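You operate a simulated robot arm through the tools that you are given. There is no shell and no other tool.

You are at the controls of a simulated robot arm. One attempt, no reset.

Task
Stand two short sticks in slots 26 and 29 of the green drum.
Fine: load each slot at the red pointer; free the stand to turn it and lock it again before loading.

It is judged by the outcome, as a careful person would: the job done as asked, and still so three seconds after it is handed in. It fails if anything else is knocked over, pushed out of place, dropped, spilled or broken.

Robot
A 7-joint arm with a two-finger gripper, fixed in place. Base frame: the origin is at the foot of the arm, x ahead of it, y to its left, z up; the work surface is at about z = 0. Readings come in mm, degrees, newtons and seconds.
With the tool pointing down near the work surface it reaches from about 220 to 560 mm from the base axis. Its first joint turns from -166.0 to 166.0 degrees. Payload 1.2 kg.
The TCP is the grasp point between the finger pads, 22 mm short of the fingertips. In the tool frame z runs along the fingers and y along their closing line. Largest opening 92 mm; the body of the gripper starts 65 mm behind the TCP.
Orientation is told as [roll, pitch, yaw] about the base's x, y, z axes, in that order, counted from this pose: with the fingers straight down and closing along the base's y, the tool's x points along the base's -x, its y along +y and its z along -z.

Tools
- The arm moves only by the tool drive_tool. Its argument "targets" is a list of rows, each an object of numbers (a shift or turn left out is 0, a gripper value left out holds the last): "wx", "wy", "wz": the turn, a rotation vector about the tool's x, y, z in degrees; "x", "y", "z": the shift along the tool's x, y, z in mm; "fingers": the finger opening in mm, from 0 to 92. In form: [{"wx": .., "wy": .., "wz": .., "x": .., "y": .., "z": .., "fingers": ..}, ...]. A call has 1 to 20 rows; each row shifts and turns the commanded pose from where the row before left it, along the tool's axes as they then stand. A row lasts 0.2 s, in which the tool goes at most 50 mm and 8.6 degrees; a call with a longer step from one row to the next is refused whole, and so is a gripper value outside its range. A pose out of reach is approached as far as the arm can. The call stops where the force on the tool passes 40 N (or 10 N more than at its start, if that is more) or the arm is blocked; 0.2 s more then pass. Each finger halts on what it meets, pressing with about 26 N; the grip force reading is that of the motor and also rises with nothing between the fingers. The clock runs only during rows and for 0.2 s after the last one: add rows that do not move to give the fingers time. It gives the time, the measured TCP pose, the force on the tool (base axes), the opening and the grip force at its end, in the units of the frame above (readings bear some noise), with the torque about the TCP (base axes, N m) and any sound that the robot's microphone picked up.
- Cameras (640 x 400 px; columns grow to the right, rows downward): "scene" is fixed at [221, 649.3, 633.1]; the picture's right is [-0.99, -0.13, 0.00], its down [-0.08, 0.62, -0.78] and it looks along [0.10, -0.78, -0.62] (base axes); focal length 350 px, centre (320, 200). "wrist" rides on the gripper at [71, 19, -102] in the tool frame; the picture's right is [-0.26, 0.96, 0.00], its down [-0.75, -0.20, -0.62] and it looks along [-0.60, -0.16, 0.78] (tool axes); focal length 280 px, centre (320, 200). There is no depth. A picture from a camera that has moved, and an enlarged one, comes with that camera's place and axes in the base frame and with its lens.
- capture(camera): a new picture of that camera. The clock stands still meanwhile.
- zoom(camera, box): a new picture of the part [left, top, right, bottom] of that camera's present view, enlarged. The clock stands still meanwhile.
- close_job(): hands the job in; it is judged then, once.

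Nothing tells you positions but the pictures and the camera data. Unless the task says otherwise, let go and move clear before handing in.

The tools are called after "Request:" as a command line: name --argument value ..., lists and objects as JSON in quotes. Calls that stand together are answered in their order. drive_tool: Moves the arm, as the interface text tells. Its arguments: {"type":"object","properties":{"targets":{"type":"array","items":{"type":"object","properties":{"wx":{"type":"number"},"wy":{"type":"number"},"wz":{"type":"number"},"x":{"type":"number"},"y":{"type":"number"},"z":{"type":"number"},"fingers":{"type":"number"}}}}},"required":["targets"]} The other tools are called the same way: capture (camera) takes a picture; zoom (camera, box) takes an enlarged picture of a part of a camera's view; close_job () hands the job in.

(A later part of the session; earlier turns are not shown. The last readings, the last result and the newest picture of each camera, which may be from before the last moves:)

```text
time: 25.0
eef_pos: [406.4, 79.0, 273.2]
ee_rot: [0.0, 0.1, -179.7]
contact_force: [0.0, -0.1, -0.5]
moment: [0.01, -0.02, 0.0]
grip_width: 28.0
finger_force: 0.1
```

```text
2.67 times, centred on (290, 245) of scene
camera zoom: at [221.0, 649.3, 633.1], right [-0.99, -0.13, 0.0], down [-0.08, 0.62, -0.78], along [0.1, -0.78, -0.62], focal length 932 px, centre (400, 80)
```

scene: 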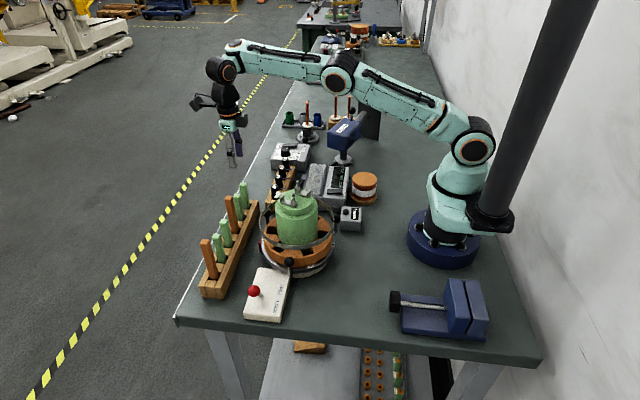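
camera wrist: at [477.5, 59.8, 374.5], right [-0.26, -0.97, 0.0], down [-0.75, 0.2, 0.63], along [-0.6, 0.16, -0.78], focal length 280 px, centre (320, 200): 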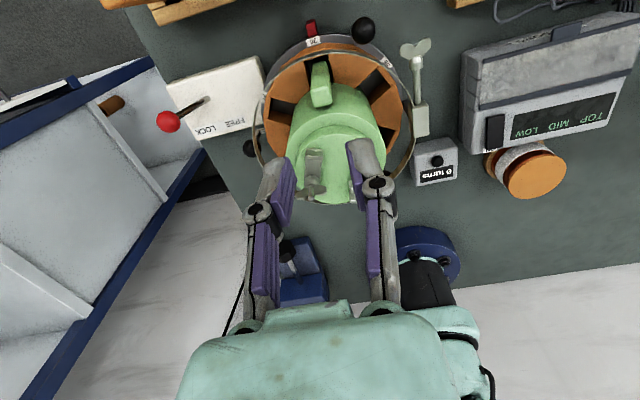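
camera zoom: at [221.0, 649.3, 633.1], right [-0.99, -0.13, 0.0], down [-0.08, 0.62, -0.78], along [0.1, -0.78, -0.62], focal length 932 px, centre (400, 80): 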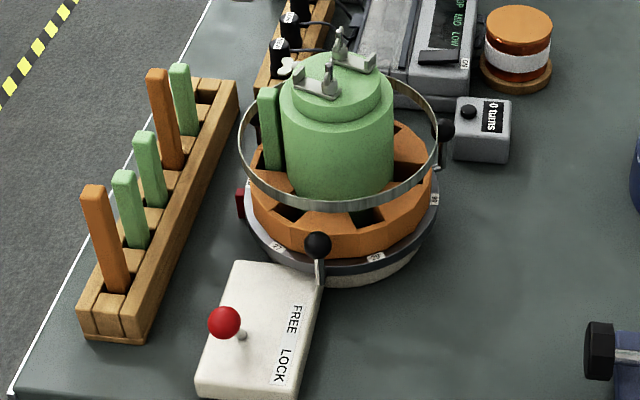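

Slot 26 is loaded and the stick is standing. Next is the lever: its red knob is at about (401, 249, 83). I'll go above it, to straddle it with the fingers along y.

Request:
drive_tool --targets '[{"y": -40, "fingers": 42}, {"y": -40}, {"y": -45, "x": -2}, {"y": -45, "x": -2}, {"z": 35}, {"z": 35}, {"z": 35}, {}]'

Request:
capture --camera "wrist"

Request:
zoom --camera "wrist" --box '[240, 80, 400, 200]'

Request:
zoom --camera "scene" --box '[190, 170, 350, 330]'

```text
time: 26.8
eef_pos: [402.6, 247.8, 168.3]
ee_rot: [0.0, 0.0, -179.8]
contact_force: [0.0, -0.7, 0.4]
moment: [0.0, 0.02, -0.02]
grip_width: 42.0
finger_force: 0.0
```

```text
taken
camera wrist: at [473.6, 227.4, 269.0], right [-0.26, -0.97, 0.0], down [-0.75, 0.2, 0.62], along [-0.6, 0.16, -0.78], focal length 280 px, centre (320, 200)
```

wrist: 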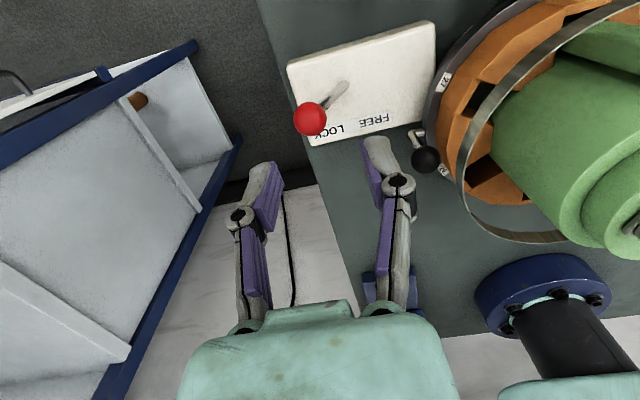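

```text
3.33 times, centred on (320, 140) of wrist
camera zoom: at [473.6, 227.4, 269.0], right [-0.26, -0.97, 0.0], down [-0.75, 0.2, 0.62], along [-0.6, 0.16, -0.78], focal length 935 px, centre (320, 400)
```

zoom: 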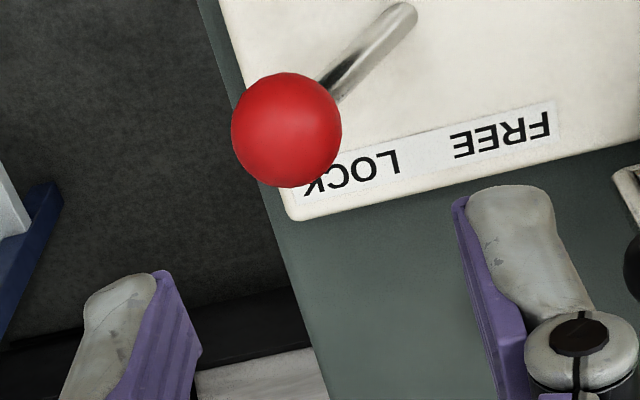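

```text
2.50 times, centred on (270, 250) of scene
camera zoom: at [221.0, 649.3, 633.1], right [-0.99, -0.13, 0.0], down [-0.08, 0.62, -0.78], along [0.1, -0.78, -0.62], focal length 874 px, centre (445, 75)
```

zoom: 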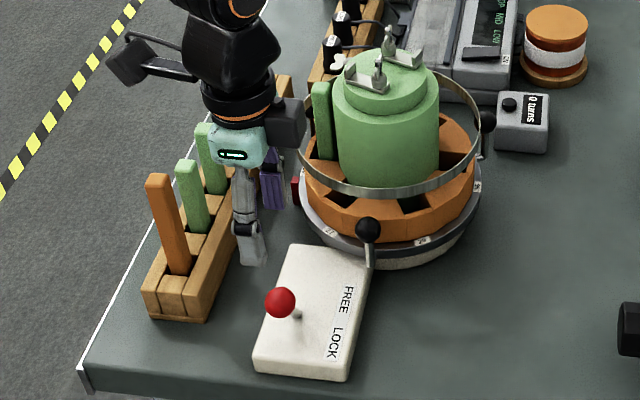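

Knob refined to about (402, 253, 87), 24 mm across. I'll shift 5 mm in +y and lower the fingers around it.

Request:
drive_tool --targets '[{"y": -5, "z": 20}, {"z": 20}, {"z": 20}, {"z": 18}, {}]'

Request:
capture --camera "wrist"

Request:
zoom --camera "scene" --box '[210, 210, 330, 330]'

```text
time: 28.0
eef_pos: [401.1, 253.0, 90.5]
ee_rot: [0.0, 0.0, -179.8]
contact_force: [-0.5, 0.1, -0.7]
moment: [0.0, 0.04, 0.01]
grip_width: 41.9
finger_force: 0.1
```

```text
taken
camera wrist: at [472.2, 234.7, 192.1], right [-0.26, -0.97, 0.0], down [-0.75, 0.2, 0.62], along [-0.6, 0.16, -0.78], focal length 280 px, centre (320, 200)
```

wrist: 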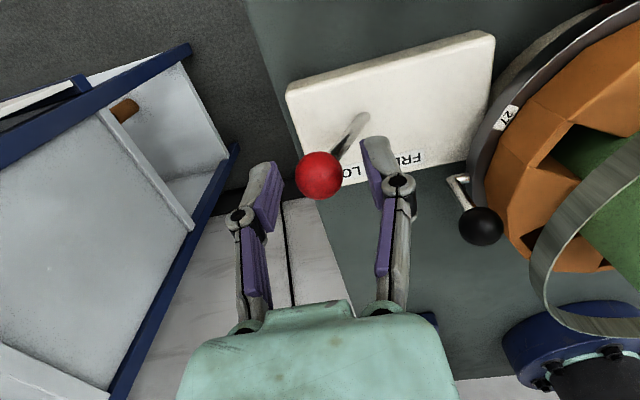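

```text
3.33 times, centred on (270, 270) of scene
camera zoom: at [221.0, 649.3, 633.1], right [-0.99, -0.13, 0.0], down [-0.08, 0.62, -0.78], along [0.1, -0.78, -0.62], focal length 1165 px, centre (487, -33)
```

zoom: 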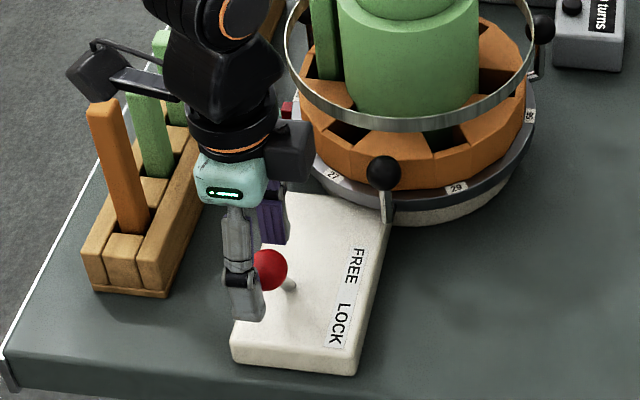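

The fingers straddle the knob without touching. I narrow to 30 mm and draw it toward FREE (-y).

Request:
drive_tool --targets '[{"fingers": 30}, {}, {"y": 6}, {"y": 6}, {"y": 6}, {"y": 6}, {"y": 6}, {"y": 6}, {"y": 6}, {"y": 4}, {"y": 4}, {}]'

Request:
capture --camera "wrist"

Request:
zoom --camera "scene" --box '[210, 210, 330, 330]'

```text
time: 30.6
eef_pos: [400.7, 202.0, 89.5]
ee_rot: [0.1, 0.0, -180.0]
contact_force: [0.6, -2.4, -0.6]
moment: [-0.01, 0.0, 0.0]
grip_width: 31.5
finger_force: 0.9
```

```text
taken
camera wrist: at [472.8, 183.6, 190.9], right [-0.26, -0.97, 0.0], down [-0.75, 0.2, 0.62], along [-0.6, 0.16, -0.78], focal length 280 px, centre (320, 200)
```

wrist: 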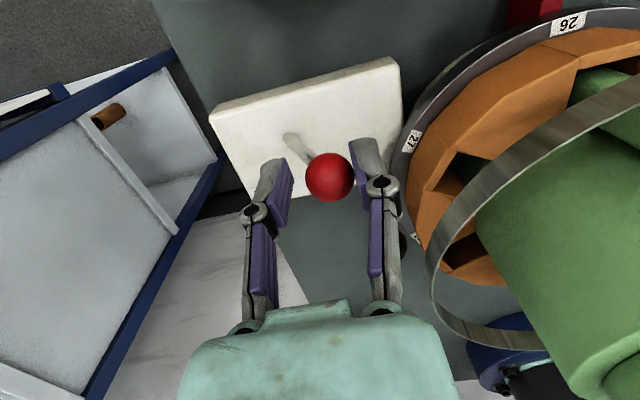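

```text
3.33 times, centred on (270, 270) of scene
camera zoom: at [221.0, 649.3, 633.1], right [-0.99, -0.13, 0.0], down [-0.08, 0.62, -0.78], along [0.1, -0.78, -0.62], focal length 1165 px, centre (487, -33)
```

zoom: 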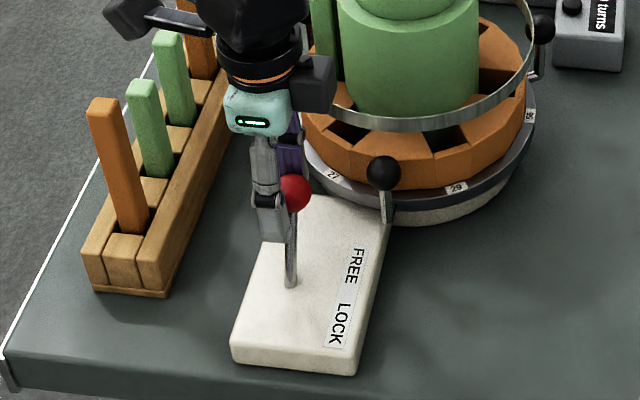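

The lever snapped over and the knob rests on the -y finger. I follow a little further so it reaches its own stop.

Request:
drive_tool --targets '[{"y": 3}, {"y": 3}, {}]'

Request:
zoom --camera "wrist" --box '[220, 100, 420, 240]'

```text
time: 31.4
eef_pos: [401.0, 198.8, 88.1]
ee_rot: [0.0, 0.0, -179.9]
contact_force: [-0.7, -0.2, -0.4]
moment: [0.0, 0.0, -0.01]
grip_width: 30.1
finger_force: 0.1
```

```text
2.86 times, centred on (320, 170) of wrist
camera zoom: at [472.6, 179.5, 190.7], right [-0.26, -0.97, 0.0], down [-0.75, 0.2, 0.62], along [-0.6, 0.16, -0.78], focal length 801 px, centre (320, 286)
```

zoom: 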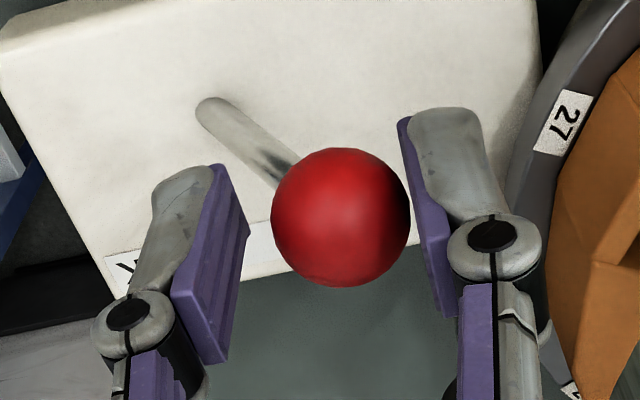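

The lever is now on FREE at its stop (knob y≈197). I'll rise clear of it, then turn the wrist so its camera side faces out from the drum at the ball handle near az 90° (350, 175, 91).

Request:
drive_tool --targets '[{"z": -20}, {"z": -30}, {"z": -40}, {"z": -40}, {"wz": -8.2}, {"wz": -8.2}, {"wz": -8.2}, {"wz": -8.2}, {"wz": -8.2}, {"wz": -8.2}, {"wz": -8.2}, {"wz": -8.2}, {"wz": -8.2}, {"wz": -8.2}, {"wz": -8.0}, {}]'

Request:
capture --camera "wrist"

Request:
capture --camera "scene"

```text
time: 34.8
eef_pos: [437.6, 200.8, 252.6]
ee_rot: [-0.1, -0.1, -90.0]
contact_force: [0.3, -0.3, 0.0]
moment: [0.02, 0.03, -0.02]
grip_width: 29.8
finger_force: 0.1
out of reach, approached as far as the arm can: row 13, 14, 15
```

```text
taken
camera wrist: at [456.7, 272.4, 354.3], right [0.97, -0.26, 0.0], down [-0.2, -0.75, 0.63], along [-0.16, -0.6, -0.78], focal length 280 px, centre (320, 200)
```

wrist: 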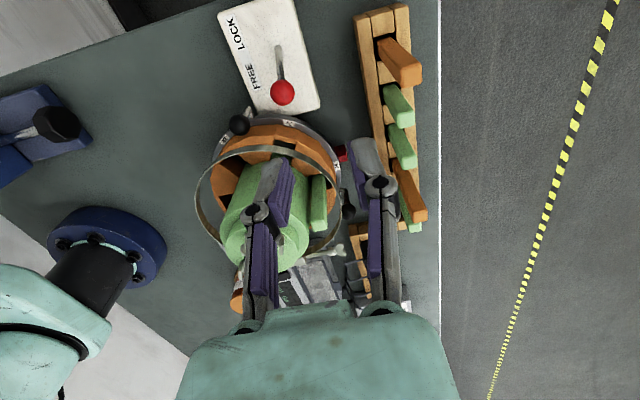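

```text
taken
```

scene: 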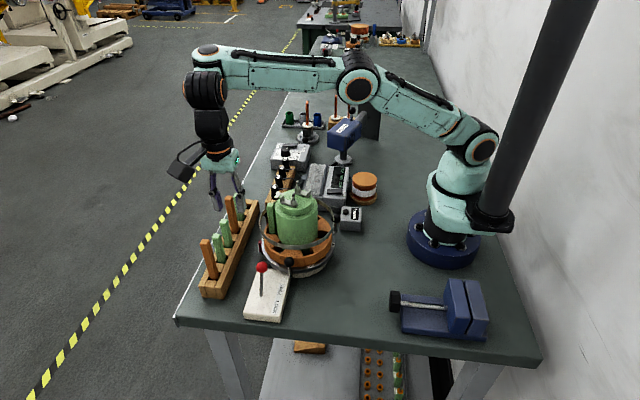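

The arm could not fully hold that pose. I'll let it settle to see where it ends up.

Request:
drive_tool --targets '[{}, {}]'

```text
time: 35.4
eef_pos: [436.7, 201.4, 252.1]
ee_rot: [-0.2, 0.1, -89.9]
contact_force: [0.0, 0.0, 0.3]
moment: [-0.01, -0.02, -0.02]
grip_width: 30.0
finger_force: 0.1
```

Request:
zoom --camera "wrist" --box '[180, 90, 380, 280]'

Request:
zoom --camera "scene" --box '[250, 180, 360, 280]'

```text
2.11 times, centred on (280, 185) of wrist
camera zoom: at [456.5, 272.7, 354.1], right [0.97, -0.26, 0.0], down [-0.2, -0.75, 0.63], along [-0.16, -0.6, -0.78], focal length 590 px, centre (404, 232)
```

zoom: 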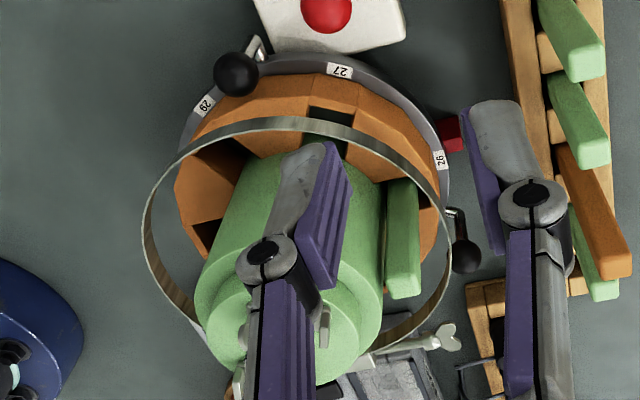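

```text
4.00 times, centred on (305, 230) of scene
camera zoom: at [221.0, 649.3, 633.1], right [-0.99, -0.13, 0.0], down [-0.08, 0.62, -0.78], along [0.1, -0.78, -0.62], focal length 1398 px, centre (380, 80)
```

zoom: 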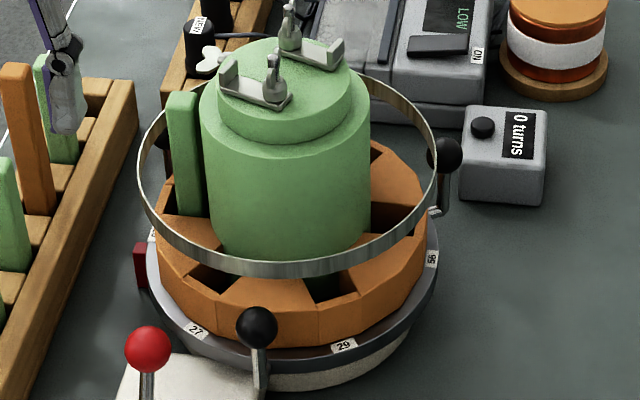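

The ball handles sit on the turning rim at R≈97 and z≈79, at az ≈ -30°, 90° and 210°, and the hoop's post is on the same rim, so it should turn along. I'll turn the wrist back and close the fingers. First I'll push the -30° ball clockwise from behind.

Request:
drive_tool --targets '[{"wz": 8.2, "fingers": 0}, {"wz": 8.2}, {"wz": 8.2}, {"wz": 8.2}, {"wz": 8.2}, {"wz": 8.2}, {"wz": 8.2}, {"wz": 8.2}, {"wz": 8.2}, {"wz": 8.2}, {"wz": 8.2}, {"wz": 8.2}, {"wz": 4.6}, {}]'

```text
time: 38.4
eef_pos: [435.2, 201.8, 253.3]
ee_rot: [0.0, -0.1, 167.1]
contact_force: [0.8, 0.0, -0.6]
moment: [0.0, -0.01, 0.0]
grip_width: 0.0
finger_force: 25.7
```

Request:
drive_tool --targets '[{"x": 10.5, "y": 34}, {"x": 10.5, "y": 34}, {"x": 10.5, "y": 34}, {"x": 10.7, "y": 33.3}, {"z": 40}, {"z": 40}, {}]'

Request:
capture --camera "wrist"

Request:
zoom --camera "scene" --box '[180, 130, 360, 280]'

```text
time: 40.0
eef_pos: [446.0, 60.4, 170.1]
ee_rot: [-0.1, 0.0, 167.2]
contact_force: [0.7, 0.5, 0.4]
moment: [-0.01, 0.03, 0.0]
grip_width: 0.2
finger_force: 26.0
```

```text
taken
camera wrist: at [511.9, 26.6, 271.5], right [-0.47, -0.88, 0.0], down [-0.69, 0.37, 0.62], along [-0.55, 0.29, -0.78], focal length 280 px, centre (320, 200)
```

wrist: 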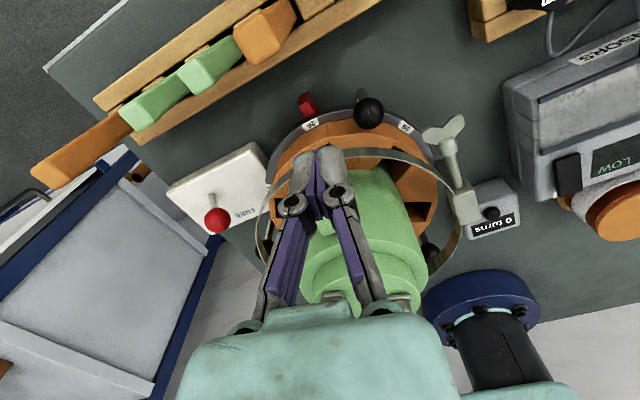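

```text
2.67 times, centred on (270, 205) of scene
camera zoom: at [221.0, 649.3, 633.1], right [-0.99, -0.13, 0.0], down [-0.08, 0.62, -0.78], along [0.1, -0.78, -0.62], focal length 932 px, centre (453, 187)
```

zoom: 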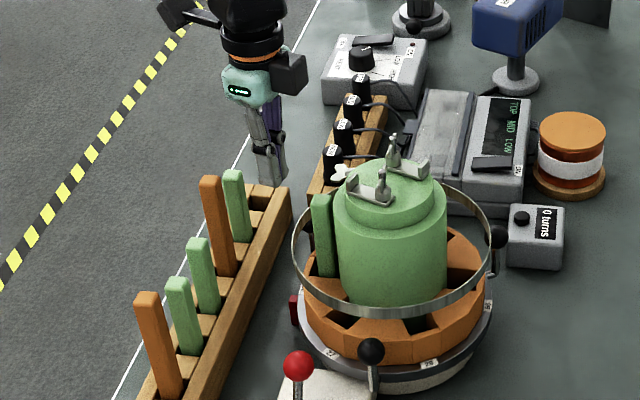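

The ball is confirmed at (430, 31.5, 79), with my closed fingers 33 mm behind it. Lowering to z≈88.

Request:
drive_tool --targets '[{"z": 25}, {"z": 25}, {"z": 20}, {"z": 12}, {}]'

Request:
capture --camera "wrist"

```text
time: 41.2
eef_pos: [448.2, 61.0, 90.7]
ee_rot: [0.0, 0.0, 167.1]
contact_force: [0.3, 0.0, 0.3]
moment: [0.02, 0.01, 0.01]
grip_width: 0.2
finger_force: 26.4
```

```text
taken
camera wrist: at [512.8, 26.8, 191.4], right [-0.47, -0.88, 0.0], down [-0.69, 0.37, 0.62], along [-0.55, 0.29, -0.78], focal length 280 px, centre (320, 200)
```

wrist: 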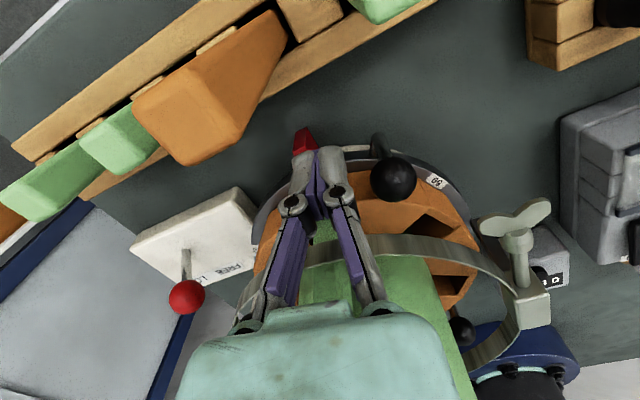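

Ready behind the ball. I push along the arc in small steps, turning the tool with it, and check after the first few degrees.

Request:
drive_tool --targets '[{"wz": -2.5}, {"wz": 4, "x": -0.25, "y": 7}, {"wz": 4, "x": -0.25, "y": 7}, {"wz": 4, "x": -0.25, "y": 7}, {}]'

Request:
capture --camera "wrist"

Request:
zoom --camera "scene" --box '[230, 170, 350, 290]'

```text
time: 42.4
eef_pos: [443.1, 39.6, 90.4]
ee_rot: [0.0, 0.1, 157.5]
contact_force: [0.7, 0.5, -0.1]
moment: [0.04, -0.04, 0.0]
grip_width: 0.2
finger_force: 25.8
```

```text
taken
camera wrist: at [501.2, -5.5, 191.9], right [-0.61, -0.79, 0.0], down [-0.62, 0.48, 0.62], along [-0.5, 0.38, -0.78], focal length 280 px, centre (320, 200)
```

wrist: 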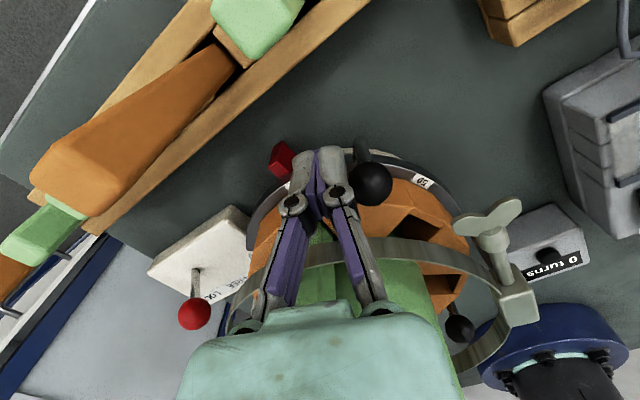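

```text
3.33 times, centred on (290, 230) of scene
camera zoom: at [221.0, 649.3, 633.1], right [-0.99, -0.13, 0.0], down [-0.08, 0.62, -0.78], along [0.1, -0.78, -0.62], focal length 1165 px, centre (420, 100)
```

zoom: 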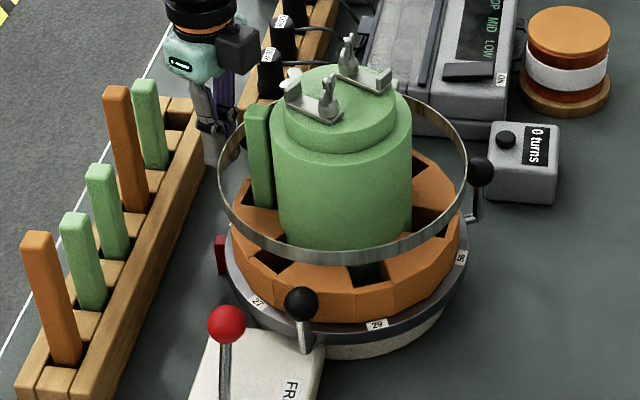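

The turntable turns easily and the stick rides along with the hoop. I continue more slowly in case it coasts.

Request:
drive_tool --targets '[{"wz": 2.5, "x": -0.15, "y": 4.4}, {"wz": 2.5, "x": -0.15, "y": 4.4}, {"wz": 2.5, "x": -0.15, "y": 4.4}, {"wz": 2.5, "x": -0.15, "y": 4.4}, {"wz": 2.5, "x": -0.15, "y": 4.4}, {"wz": 2.5, "x": -0.15, "y": 4.4}, {"wz": 2.5, "x": -0.15, "y": 4.4}, {"wz": 2.5, "x": -0.15, "y": 4.4}]'

Request:
capture --camera "wrist"

Request:
zoom --camera "scene" --box '[230, 170, 350, 290]'

```text
time: 44.2
eef_pos: [422.8, 10.8, 90.2]
ee_rot: [0.1, 0.0, 137.5]
contact_force: [0.8, -0.1, -0.5]
moment: [0.0, 0.01, 0.02]
grip_width: 0.0
finger_force: 25.7
```

```text
taken
camera wrist: at [462.2, -51.3, 191.6], right [-0.84, -0.54, 0.0], down [-0.42, 0.66, 0.63], along [-0.34, 0.53, -0.78], focal length 280 px, centre (320, 200)
```

wrist: 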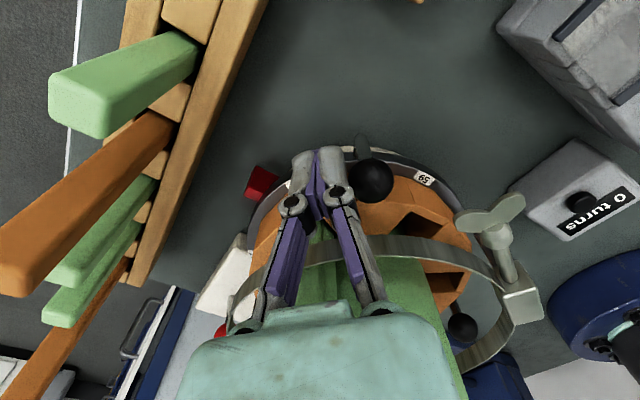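

```text
3.33 times, centred on (290, 230) of scene
camera zoom: at [221.0, 649.3, 633.1], right [-0.99, -0.13, 0.0], down [-0.08, 0.62, -0.78], along [0.1, -0.78, -0.62], focal length 1165 px, centre (420, 100)
```

zoom: 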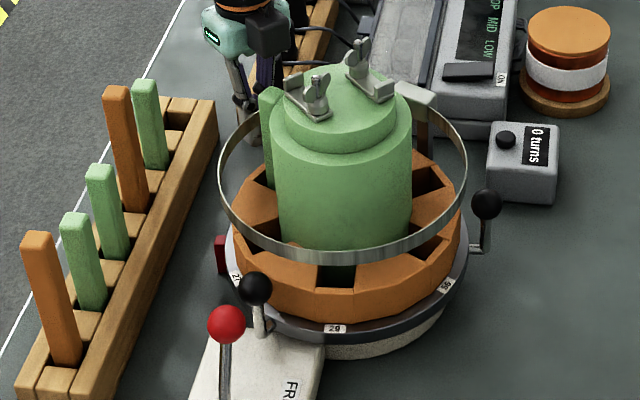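

No coasting: the ball stays against the fingers (turned about 28° so far). I'll keep pushing this same ball round.

Request:
drive_tool --targets '[{"wz": 2.5, "x": -0.15, "y": 4.4}, {"wz": 2.5, "x": -0.15, "y": 4.4}, {"wz": 2.5, "x": -0.15, "y": 4.4}, {"wz": 2.5, "x": -0.15, "y": 4.4}, {"wz": 2.5, "x": -0.15, "y": 4.4}, {"wz": 2.5, "x": -0.15, "y": 4.4}, {"wz": 2.5, "x": -0.15, "y": 4.4}, {"wz": 2.5, "x": -0.15, "y": 4.4}, {"wz": 2.5, "x": -0.15, "y": 4.4}, {"wz": 2.5, "x": -0.15, "y": 4.4}, {"wz": 2.5, "x": -0.15, "y": 4.4}, {"wz": 2.5, "x": -0.15, "y": 4.4}]'

Request:
capture --camera "wrist"

Request:
zoom --camera "scene" --box '[210, 130, 370, 290]'

```text
time: 46.8
eef_pos: [378.7, -18.4, 89.4]
ee_rot: [0.0, 0.0, 107.7]
contact_force: [0.2, 0.4, -0.1]
moment: [0.01, 0.01, 0.01]
grip_width: 0.0
finger_force: 25.8
```

```text
taken
camera wrist: at [381.1, -91.0, 190.7], right [-1.0, -0.04, 0.0], down [-0.03, 0.78, 0.62], along [-0.03, 0.62, -0.78], focal length 280 px, centre (320, 200)
```

wrist: 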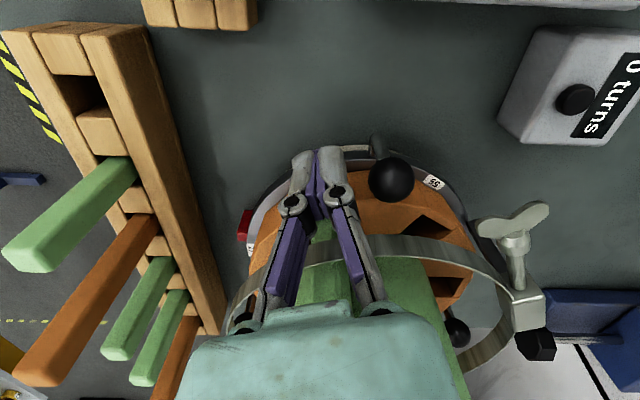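

```text
2.50 times, centred on (290, 210) of scene
camera zoom: at [221.0, 649.3, 633.1], right [-0.99, -0.13, 0.0], down [-0.08, 0.62, -0.78], along [0.1, -0.78, -0.62], focal length 874 px, centre (395, 175)
```

zoom: 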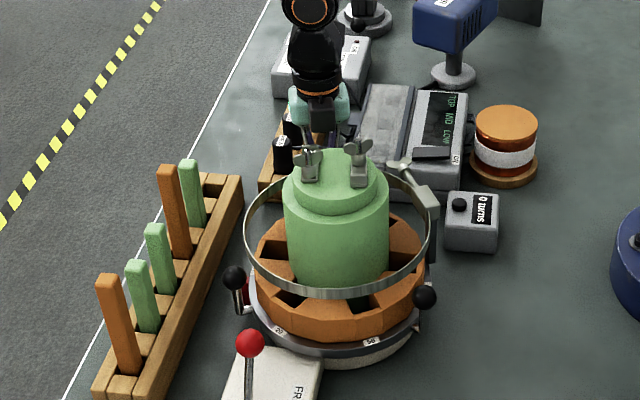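

About 58° turned and all steady. Next 30°.

Request:
drive_tool --targets '[{"wz": 2.5, "x": -0.2, "y": 4.4}, {"wz": 2.5, "x": -0.2, "y": 4.4}, {"wz": 2.5, "x": -0.2, "y": 4.4}, {"wz": 2.5, "x": -0.2, "y": 4.4}, {"wz": 2.5, "x": -0.2, "y": 4.4}, {"wz": 2.5, "x": -0.2, "y": 4.4}, {"wz": 2.5, "x": -0.2, "y": 4.4}, {"wz": 2.5, "x": -0.2, "y": 4.4}, {"wz": 2.5, "x": -0.2, "y": 4.4}, {"wz": 2.5, "x": -0.2, "y": 4.4}, {"wz": 2.5, "x": -0.2, "y": 4.4}, {"wz": 2.5, "x": -0.2, "y": 4.4}]'

Request:
capture --camera "wrist"

Request:
zoom --camera "scene" --box '[210, 130, 370, 290]'

```text
time: 49.4
eef_pos: [327.0, -20.0, 90.8]
ee_rot: [0.0, 0.0, 77.6]
contact_force: [0.5, 0.3, 0.0]
moment: [0.01, 0.01, -0.02]
grip_width: 0.3
finger_force: 26.0
```

```text
taken
camera wrist: at [292.2, -84.5, 192.1], right [-0.89, 0.46, 0.0], down [0.36, 0.69, 0.63], along [0.29, 0.55, -0.78], focal length 280 px, centre (320, 200)
```

wrist: 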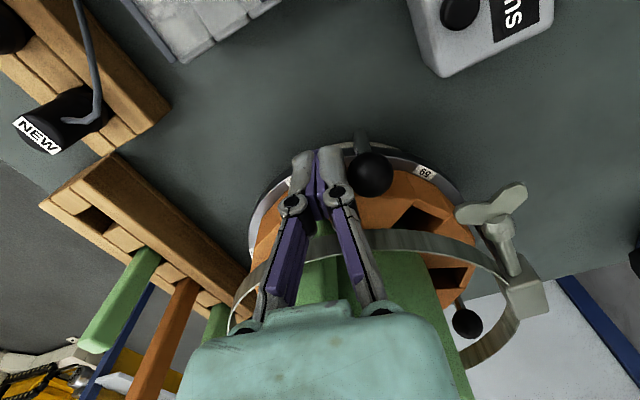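

```text
2.50 times, centred on (290, 210) of scene
camera zoom: at [221.0, 649.3, 633.1], right [-0.99, -0.13, 0.0], down [-0.08, 0.62, -0.78], along [0.1, -0.78, -0.62], focal length 874 px, centre (395, 175)
```

zoom: 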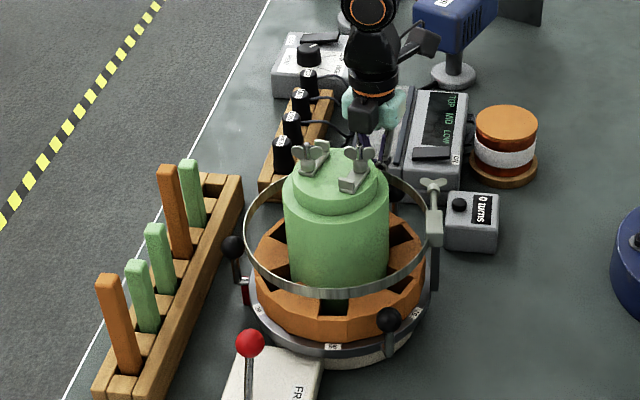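

About 88° turned. Another 25°, then I'll check alignment with the pointer.

Request:
drive_tool --targets '[{"wz": 2.5, "x": -0.2, "y": 4.4}, {"wz": 2.5, "x": -0.2, "y": 4.4}, {"wz": 2.5, "x": -0.2, "y": 4.4}, {"wz": 2.5, "x": -0.2, "y": 4.4}, {"wz": 2.5, "x": -0.2, "y": 4.4}, {"wz": 2.5, "x": -0.2, "y": 4.4}, {"wz": 2.5, "x": -0.2, "y": 4.4}, {"wz": 2.5, "x": -0.2, "y": 4.4}, {"wz": 2.5, "x": -0.2, "y": 4.4}, {"wz": 2.5, "x": -0.2, "y": 4.4}]'

Request:
capture --camera "wrist"

Request:
zoom --camera "scene" --box '[240, 190, 350, 290]'

```text
time: 51.6
eef_pos: [287.2, 0.6, 90.3]
ee_rot: [0.0, 0.0, 52.6]
contact_force: [0.5, -0.3, -0.4]
moment: [-0.02, 0.03, -0.01]
grip_width: 0.0
finger_force: 26.5
```

```text
taken
camera wrist: at [230.4, -44.2, 191.4], right [-0.61, 0.79, 0.0], down [0.62, 0.47, 0.62], along [0.5, 0.38, -0.78], focal length 280 px, centre (320, 200)
```

wrist: 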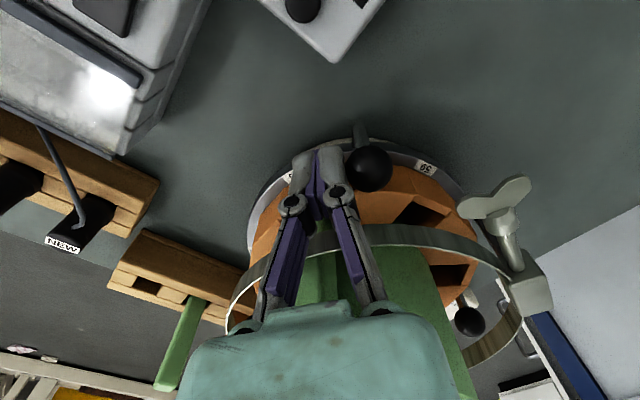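

```text
4.00 times, centred on (295, 240) of scene
camera zoom: at [221.0, 649.3, 633.1], right [-0.99, -0.13, 0.0], down [-0.08, 0.62, -0.78], along [0.1, -0.78, -0.62], focal length 1398 px, centre (420, 40)
```

zoom: 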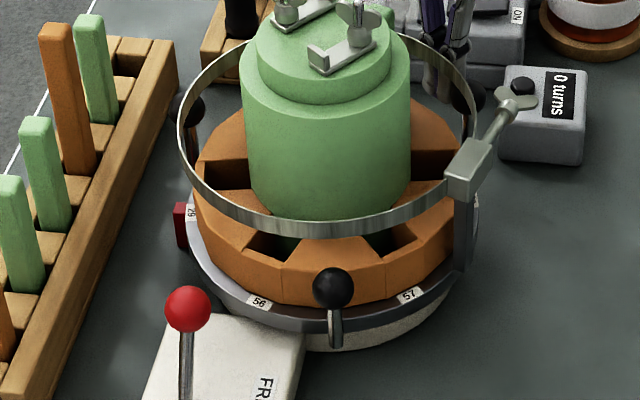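

Labels 56 and 57 show about 11° left to go. I'll push 9° more and check again.

Request:
drive_tool --targets '[{"wz": 2.25, "x": -0.15, "y": 3.95}, {"wz": 2.25, "x": -0.15, "y": 3.95}, {"wz": 2.25, "x": -0.15, "y": 3.95}, {"wz": 2.25, "x": -0.15, "y": 3.95}, {}]'

Request:
zoom --camera "scene" --box '[240, 190, 350, 290]'

Request:
zoom --camera "scene" --box '[260, 215, 350, 285]'

```text
time: 52.8
eef_pos: [276.7, 10.2, 91.7]
ee_rot: [0.0, 0.1, 43.5]
contact_force: [-1.7, 0.0, -1.0]
moment: [0.0, -0.01, -0.01]
grip_width: 0.0
finger_force: 26.0
```

```text
4.00 times, centred on (295, 240) of scene
camera zoom: at [221.0, 649.3, 633.1], right [-0.99, -0.13, 0.0], down [-0.08, 0.62, -0.78], along [0.1, -0.78, -0.62], focal length 1398 px, centre (420, 40)
```

zoom: 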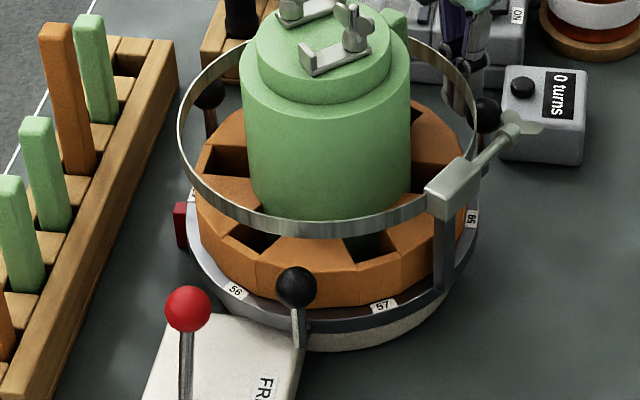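

```text
5.71 times, centred on (305, 250) of scene
camera zoom: at [221.0, 649.3, 633.1], right [-0.99, -0.13, 0.0], down [-0.08, 0.62, -0.78], along [0.1, -0.78, -0.62], focal length 1998 px, centre (406, -86)
```

zoom: 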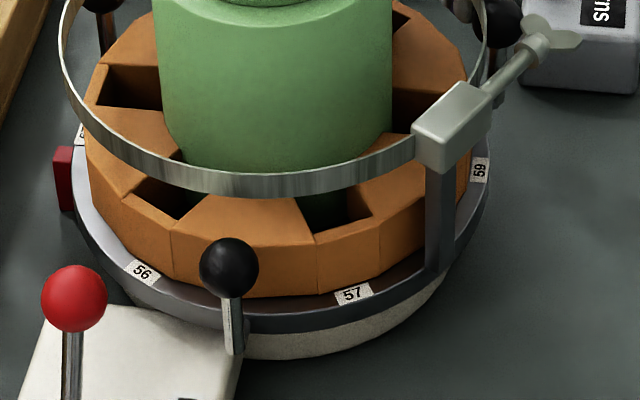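

The picture now matches the originally locked layout to the pixel (56, 57, 59 and the ball are where 27, 29, 56 and the ball were), so slot 29 is at the pointer. I back off the ball and rise.

Request:
drive_tool --targets '[{"y": -4}, {"y": -5}, {"z": -20}, {"z": -30}, {"z": -40}, {"z": -40}, {}]'

Request:
zoom --camera "scene" --box '[260, 215, 350, 285]'

Request:
capture --camera "wrist"

```text
time: 54.4
eef_pos: [284.0, 5.5, 220.2]
ee_rot: [0.0, 0.0, 43.8]
contact_force: [-0.5, 0.3, -0.2]
moment: [0.01, 0.02, -0.01]
grip_width: 0.0
finger_force: 26.1
```

```text
5.71 times, centred on (305, 250) of scene
camera zoom: at [221.0, 649.3, 633.1], right [-0.99, -0.13, 0.0], down [-0.08, 0.62, -0.78], along [0.1, -0.78, -0.62], focal length 1998 px, centre (406, -86)
```

zoom: 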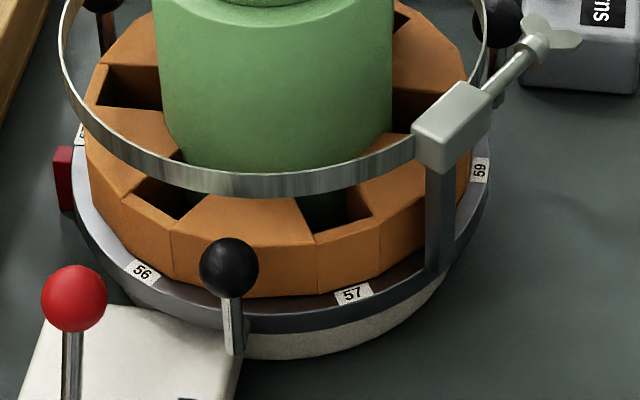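

```text
taken
camera wrist: at [219.5, -28.8, 320.6], right [-0.48, 0.88, 0.0], down [0.69, 0.37, 0.62], along [0.55, 0.3, -0.78], focal length 280 px, centre (320, 200)
```

wrist: 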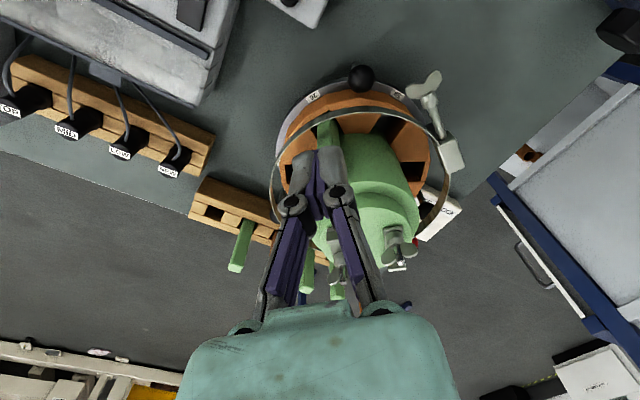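

Everything holds still. I now rise, turn the wrist back to yaw 180 and go to the lever to lock it.

Request:
drive_tool --targets '[{"z": -45}, {"wz": -8.2}, {"wz": -8.2}, {"wz": -8.2}, {"wz": -8.2}, {"wz": -8.2}, {"wz": -8.2}, {"wz": -8.2}, {"wz": -8.2}, {"wz": -8.2}, {"wz": -8.2}, {"wz": -8.2}, {"wz": -8.2}, {"wz": -8.2}, {"wz": -8.2}, {"wz": -8.2}, {"wz": -8.2}, {"wz": -5}, {}]'

```text
time: 58.4
eef_pos: [282.2, 4.2, 254.8]
ee_rot: [-0.7, -1.9, 175.4]
contact_force: [-0.1, 0.0, 0.0]
moment: [-0.01, 0.01, -0.04]
grip_width: 0.0
finger_force: 26.0
out of reach, approached as far as the arm can: row 18
```

Request:
drive_tool --targets '[{"x": 25, "y": -30}, {"x": 25, "y": -30}, {"x": 25, "y": -33}, {"x": 25, "y": -40}, {"x": 20, "y": -40}, {}, {}]'

```text
time: 60.0
eef_pos: [414.6, 168.8, 252.8]
ee_rot: [-0.7, -2.0, 175.3]
contact_force: [-0.1, -0.1, 0.7]
moment: [-0.03, 0.0, 0.01]
grip_width: 0.0
finger_force: 25.7
```

Levelling the tool (yaw 180) and moving above the knob.

Request:
drive_tool --targets '[{"wx": -0.7, "wy": 2.0, "wz": -4.7}, {"fingers": 42, "x": -13, "y": -28}, {"z": 30}, {"z": 30}, {"z": 22}, {}]'

Request:
capture --camera "wrist"

Request:
zoom --camera "wrist" --box '[220, 80, 420, 220]'

```text
time: 61.4
eef_pos: [402.3, 196.0, 169.6]
ee_rot: [-0.1, 0.0, -180.0]
contact_force: [0.0, -0.3, 0.0]
moment: [-0.01, -0.02, -0.01]
grip_width: 42.0
finger_force: 0.0
```

```text
taken
camera wrist: at [472.0, 177.4, 271.4], right [-0.26, -0.97, 0.0], down [-0.75, 0.2, 0.63], along [-0.6, 0.16, -0.78], focal length 280 px, centre (320, 200)
```

wrist: 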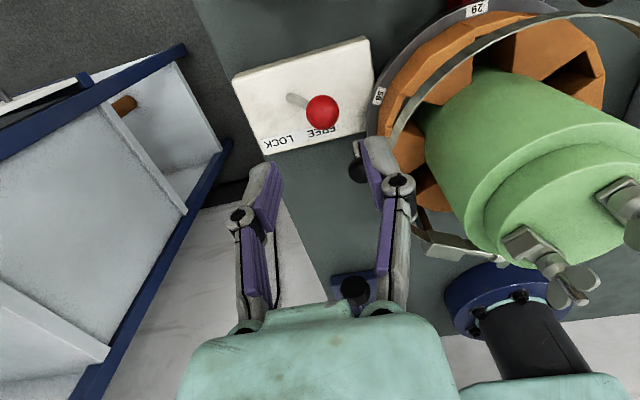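

```text
2.86 times, centred on (320, 150) of wrist
camera zoom: at [472.0, 177.4, 271.4], right [-0.26, -0.97, 0.0], down [-0.75, 0.2, 0.63], along [-0.6, 0.16, -0.78], focal length 801 px, centre (320, 343)
```

zoom: 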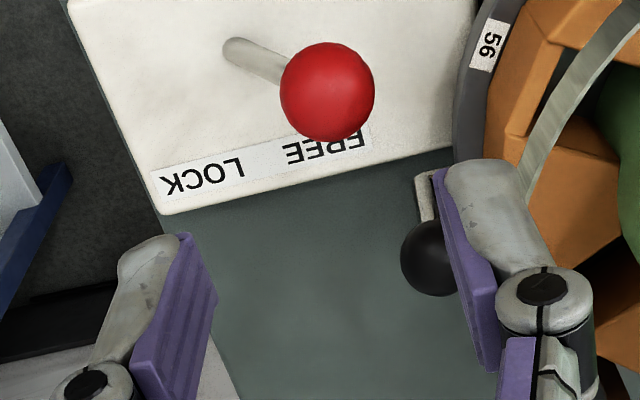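

Request:
drive_tool --targets '[{"y": 1.5, "z": 20, "fingers": 40}, {"z": 20}, {"z": 20}, {"z": 20}, {}, {"fingers": 30}, {}]'

Request:
capture --camera "wrist"

```text
time: 63.0
eef_pos: [402.3, 194.3, 92.0]
ee_rot: [-0.1, 0.1, 180.0]
contact_force: [0.2, 0.4, 1.3]
moment: [0.0, 0.04, -0.02]
grip_width: 30.2
finger_force: 0.0
```

```text
taken
camera wrist: at [473.8, 175.0, 193.5], right [-0.26, -0.96, 0.0], down [-0.75, 0.2, 0.63], along [-0.6, 0.17, -0.78], focal length 280 px, centre (320, 200)
```

wrist: 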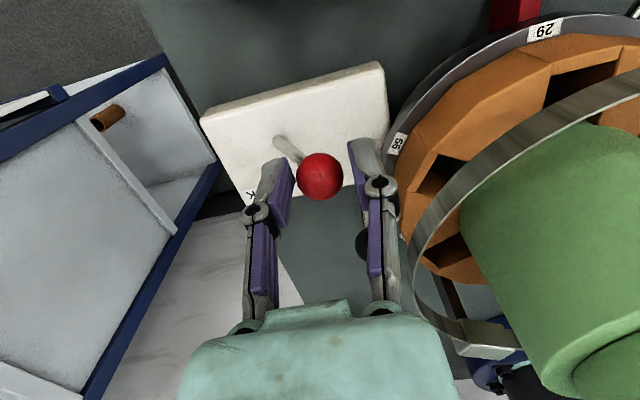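

The knob sits between the fingers. Now I pull it over toward LOCK (+y).

Request:
drive_tool --targets '[{"y": -6}, {"y": -6}, {"y": -6}, {"y": -6}, {"y": -6}, {"y": -6}, {"y": -6}, {"y": -5}, {"y": -4}, {"y": -4}, {"y": -4}, {}]'

Request:
capture --camera "wrist"

Request:
zoom --camera "scene" --box '[210, 210, 330, 330]'

```text
time: 65.6
eef_pos: [403.6, 252.9, 90.1]
ee_rot: [-0.1, 0.0, 180.0]
contact_force: [0.2, 0.4, -0.1]
moment: [-0.02, 0.02, 0.01]
grip_width: 30.0
finger_force: 0.1
```

```text
taken
camera wrist: at [474.7, 233.4, 192.4], right [-0.26, -0.96, 0.0], down [-0.75, 0.2, 0.63], along [-0.6, 0.17, -0.78], focal length 280 px, centre (320, 200)
```

wrist: 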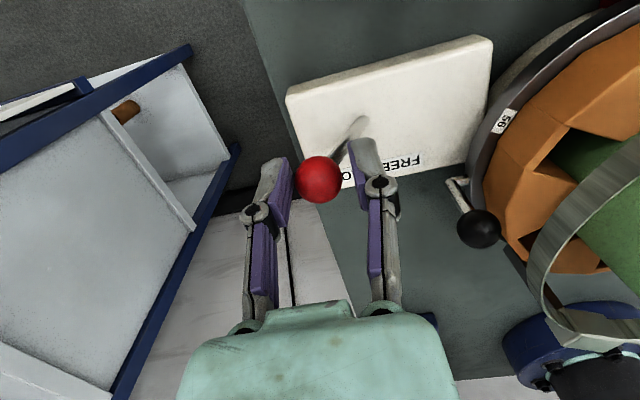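

```text
3.33 times, centred on (270, 270) of scene
camera zoom: at [221.0, 649.3, 633.1], right [-0.99, -0.13, 0.0], down [-0.08, 0.62, -0.78], along [0.1, -0.78, -0.62], focal length 1165 px, centre (487, -33)
```

zoom: 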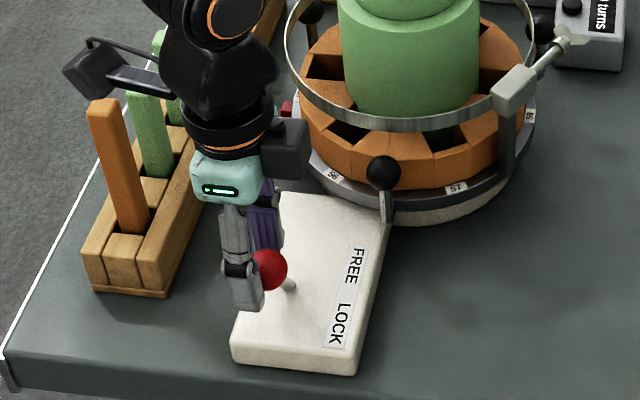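

The lever is back at LOCK, same place as at the start. I open, rise, and check the lever and slot alignment.

Request:
drive_tool --targets '[{"fingers": 42}, {}, {"z": -20}, {"z": -30}, {"z": -40}, {"z": -40}, {}]'

Request:
zoom --camera "wrist" --box '[220, 40, 480, 200]'

Request:
zoom --camera "scene" --box '[210, 190, 370, 330]'

```text
time: 67.2
eef_pos: [401.4, 252.7, 222.1]
ee_rot: [-0.2, -0.1, 180.0]
contact_force: [0.0, -0.8, -0.2]
moment: [0.02, -0.02, -0.03]
grip_width: 42.2
finger_force: 0.0
```

```text
2.46 times, centred on (350, 120) of wrist
camera zoom: at [472.0, 233.1, 323.4], right [-0.26, -0.96, 0.0], down [-0.75, 0.2, 0.62], along [-0.6, 0.17, -0.78], focal length 690 px, centre (246, 397)
```

zoom: 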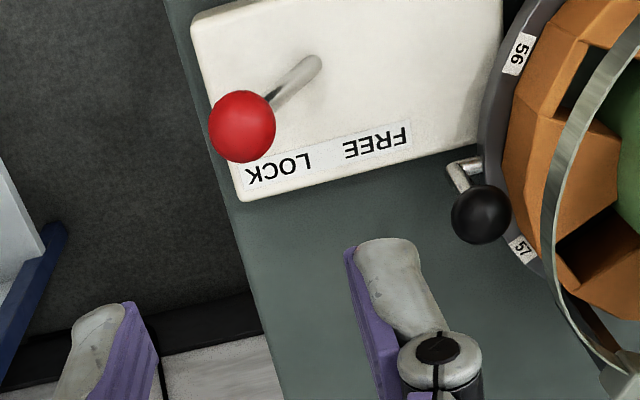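

```text
2.86 times, centred on (290, 260) of scene
camera zoom: at [221.0, 649.3, 633.1], right [-0.99, -0.13, 0.0], down [-0.08, 0.62, -0.78], along [0.1, -0.78, -0.62], focal length 999 px, centre (406, 29)
```

zoom: 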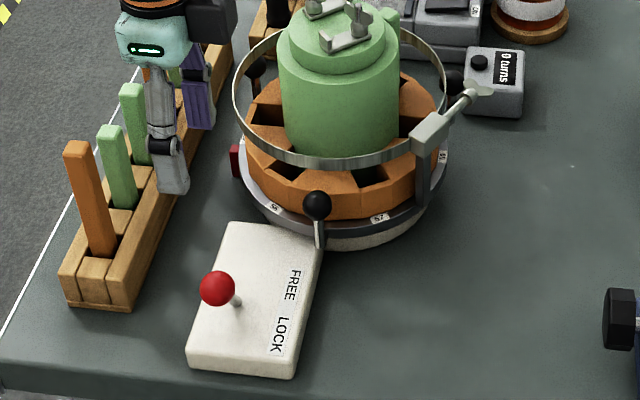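

Locked, with 29 at the pointer. Now to the second green stick at about (510, 9).

Request:
drive_tool --targets '[{"x": 18, "y": 40.6}, {"x": 18, "y": 40.6}, {"x": 18, "y": 40.6}, {"x": 18, "y": 40.6}, {"x": 18, "y": 40.6}, {"x": 18, "y": 40.6}, {"z": 30, "fingers": 40}, {"z": 30}, {}]'

Request:
capture --camera "wrist"

Request:
zoom --camera "wrist" --box '[230, 70, 410, 190]'

```text
time: 69.2
eef_pos: [512.0, 9.4, 159.2]
ee_rot: [-0.1, 0.0, -180.0]
contact_force: [-0.3, 0.3, -0.3]
moment: [-0.03, 0.03, 0.0]
grip_width: 40.0
finger_force: 0.1
```

```text
taken
camera wrist: at [583.1, -9.6, 260.1], right [-0.26, -0.97, 0.0], down [-0.75, 0.2, 0.63], along [-0.6, 0.17, -0.78], focal length 280 px, centre (320, 200)
```

wrist: 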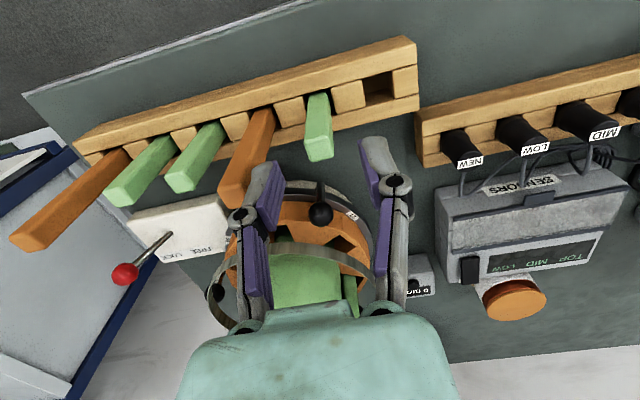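

```text
3.33 times, centred on (320, 130) of wrist
camera zoom: at [583.1, -9.6, 260.1], right [-0.26, -0.97, 0.0], down [-0.75, 0.2, 0.63], along [-0.6, 0.17, -0.78], focal length 935 px, centre (320, 433)
```

zoom: 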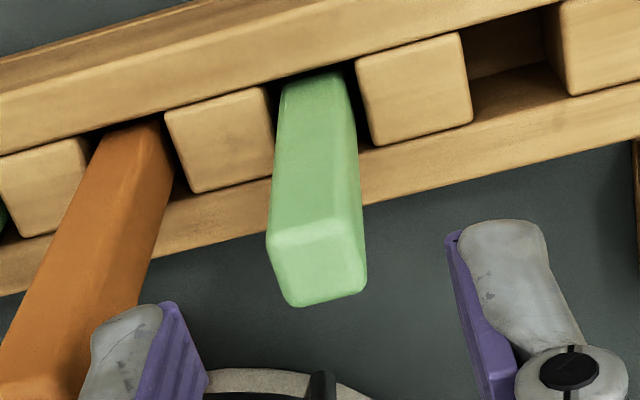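

Stick C's top is at about (510, 10.5). Small correction, opening narrowed to 34 to clear the orange neighbour, then down and grip.

Request:
drive_tool --targets '[{"x": -1.5, "y": -1, "fingers": 34}, {"z": 15}, {"z": 15}, {"z": 14}, {"z": 10}, {}, {"fingers": 10}, {}, {}]'

Request:
capture --camera "wrist"

```text
time: 71.2
eef_pos: [510.2, 10.8, 105.6]
ee_rot: [-0.1, 0.0, 180.0]
contact_force: [0.6, 0.7, 1.1]
moment: [-0.03, -0.09, 0.01]
grip_width: 15.1
finger_force: 25.9
```

```text
taken
camera wrist: at [580.8, -8.8, 207.2], right [-0.26, -0.96, 0.0], down [-0.75, 0.2, 0.62], along [-0.6, 0.17, -0.78], focal length 280 px, centre (320, 200)
```

wrist: 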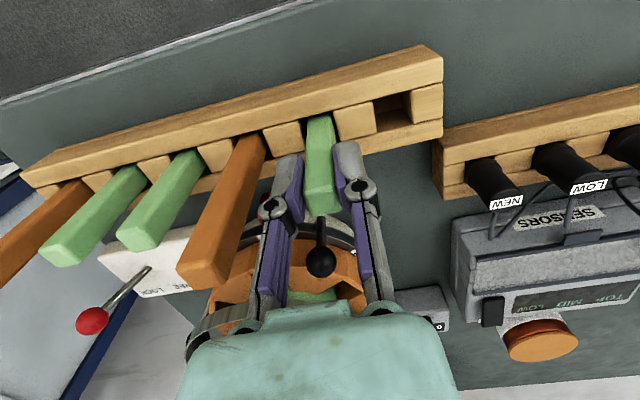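

Gripped (15.1 mm). Lift straight up, then over to slot 29 at the pointer.

Request:
drive_tool --targets '[{"z": -10}, {"z": -20}, {"z": -35}, {"z": -45}, {"z": -45}, {"x": -35}, {"x": -34, "y": -34}, {"x": -34, "y": -34}, {}, {}]'

Request:
capture --camera "wrist"

Request:
zoom --camera "wrist" --box '[250, 20, 410, 120]'

Request:
zoom --camera "wrist" --box '[280, 80, 380, 220]'

```text
time: 73.4
eef_pos: [405.1, 81.8, 262.6]
ee_rot: [-0.2, 0.0, 180.0]
contact_force: [-0.1, 0.3, -0.9]
moment: [0.01, -0.02, 0.01]
grip_width: 15.0
finger_force: 26.5
```

```text
taken
camera wrist: at [475.8, 61.7, 364.5], right [-0.26, -0.96, 0.0], down [-0.75, 0.2, 0.62], along [-0.6, 0.17, -0.78], focal length 280 px, centre (320, 200)
```

wrist: 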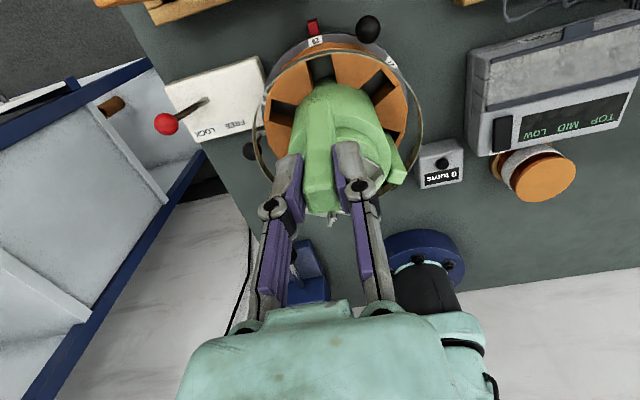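

```text
4.00 times, centred on (330, 70) of wrist
camera zoom: at [475.8, 61.7, 364.5], right [-0.26, -0.96, 0.0], down [-0.75, 0.2, 0.62], along [-0.6, 0.17, -0.78], focal length 1122 px, centre (280, 720)
```

zoom: 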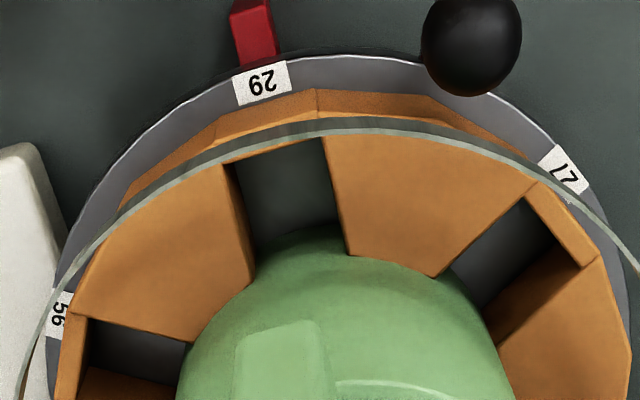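

```text
2.86 times, centred on (330, 150) of wrist
camera zoom: at [475.8, 61.7, 364.5], right [-0.26, -0.96, 0.0], down [-0.75, 0.2, 0.62], along [-0.6, 0.17, -0.78], focal length 801 px, centre (291, 343)
```

zoom: 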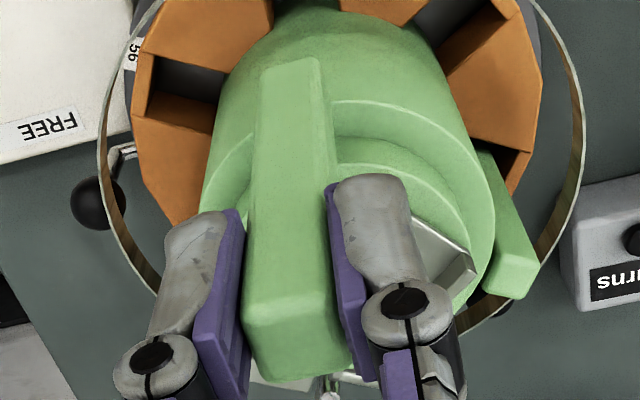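

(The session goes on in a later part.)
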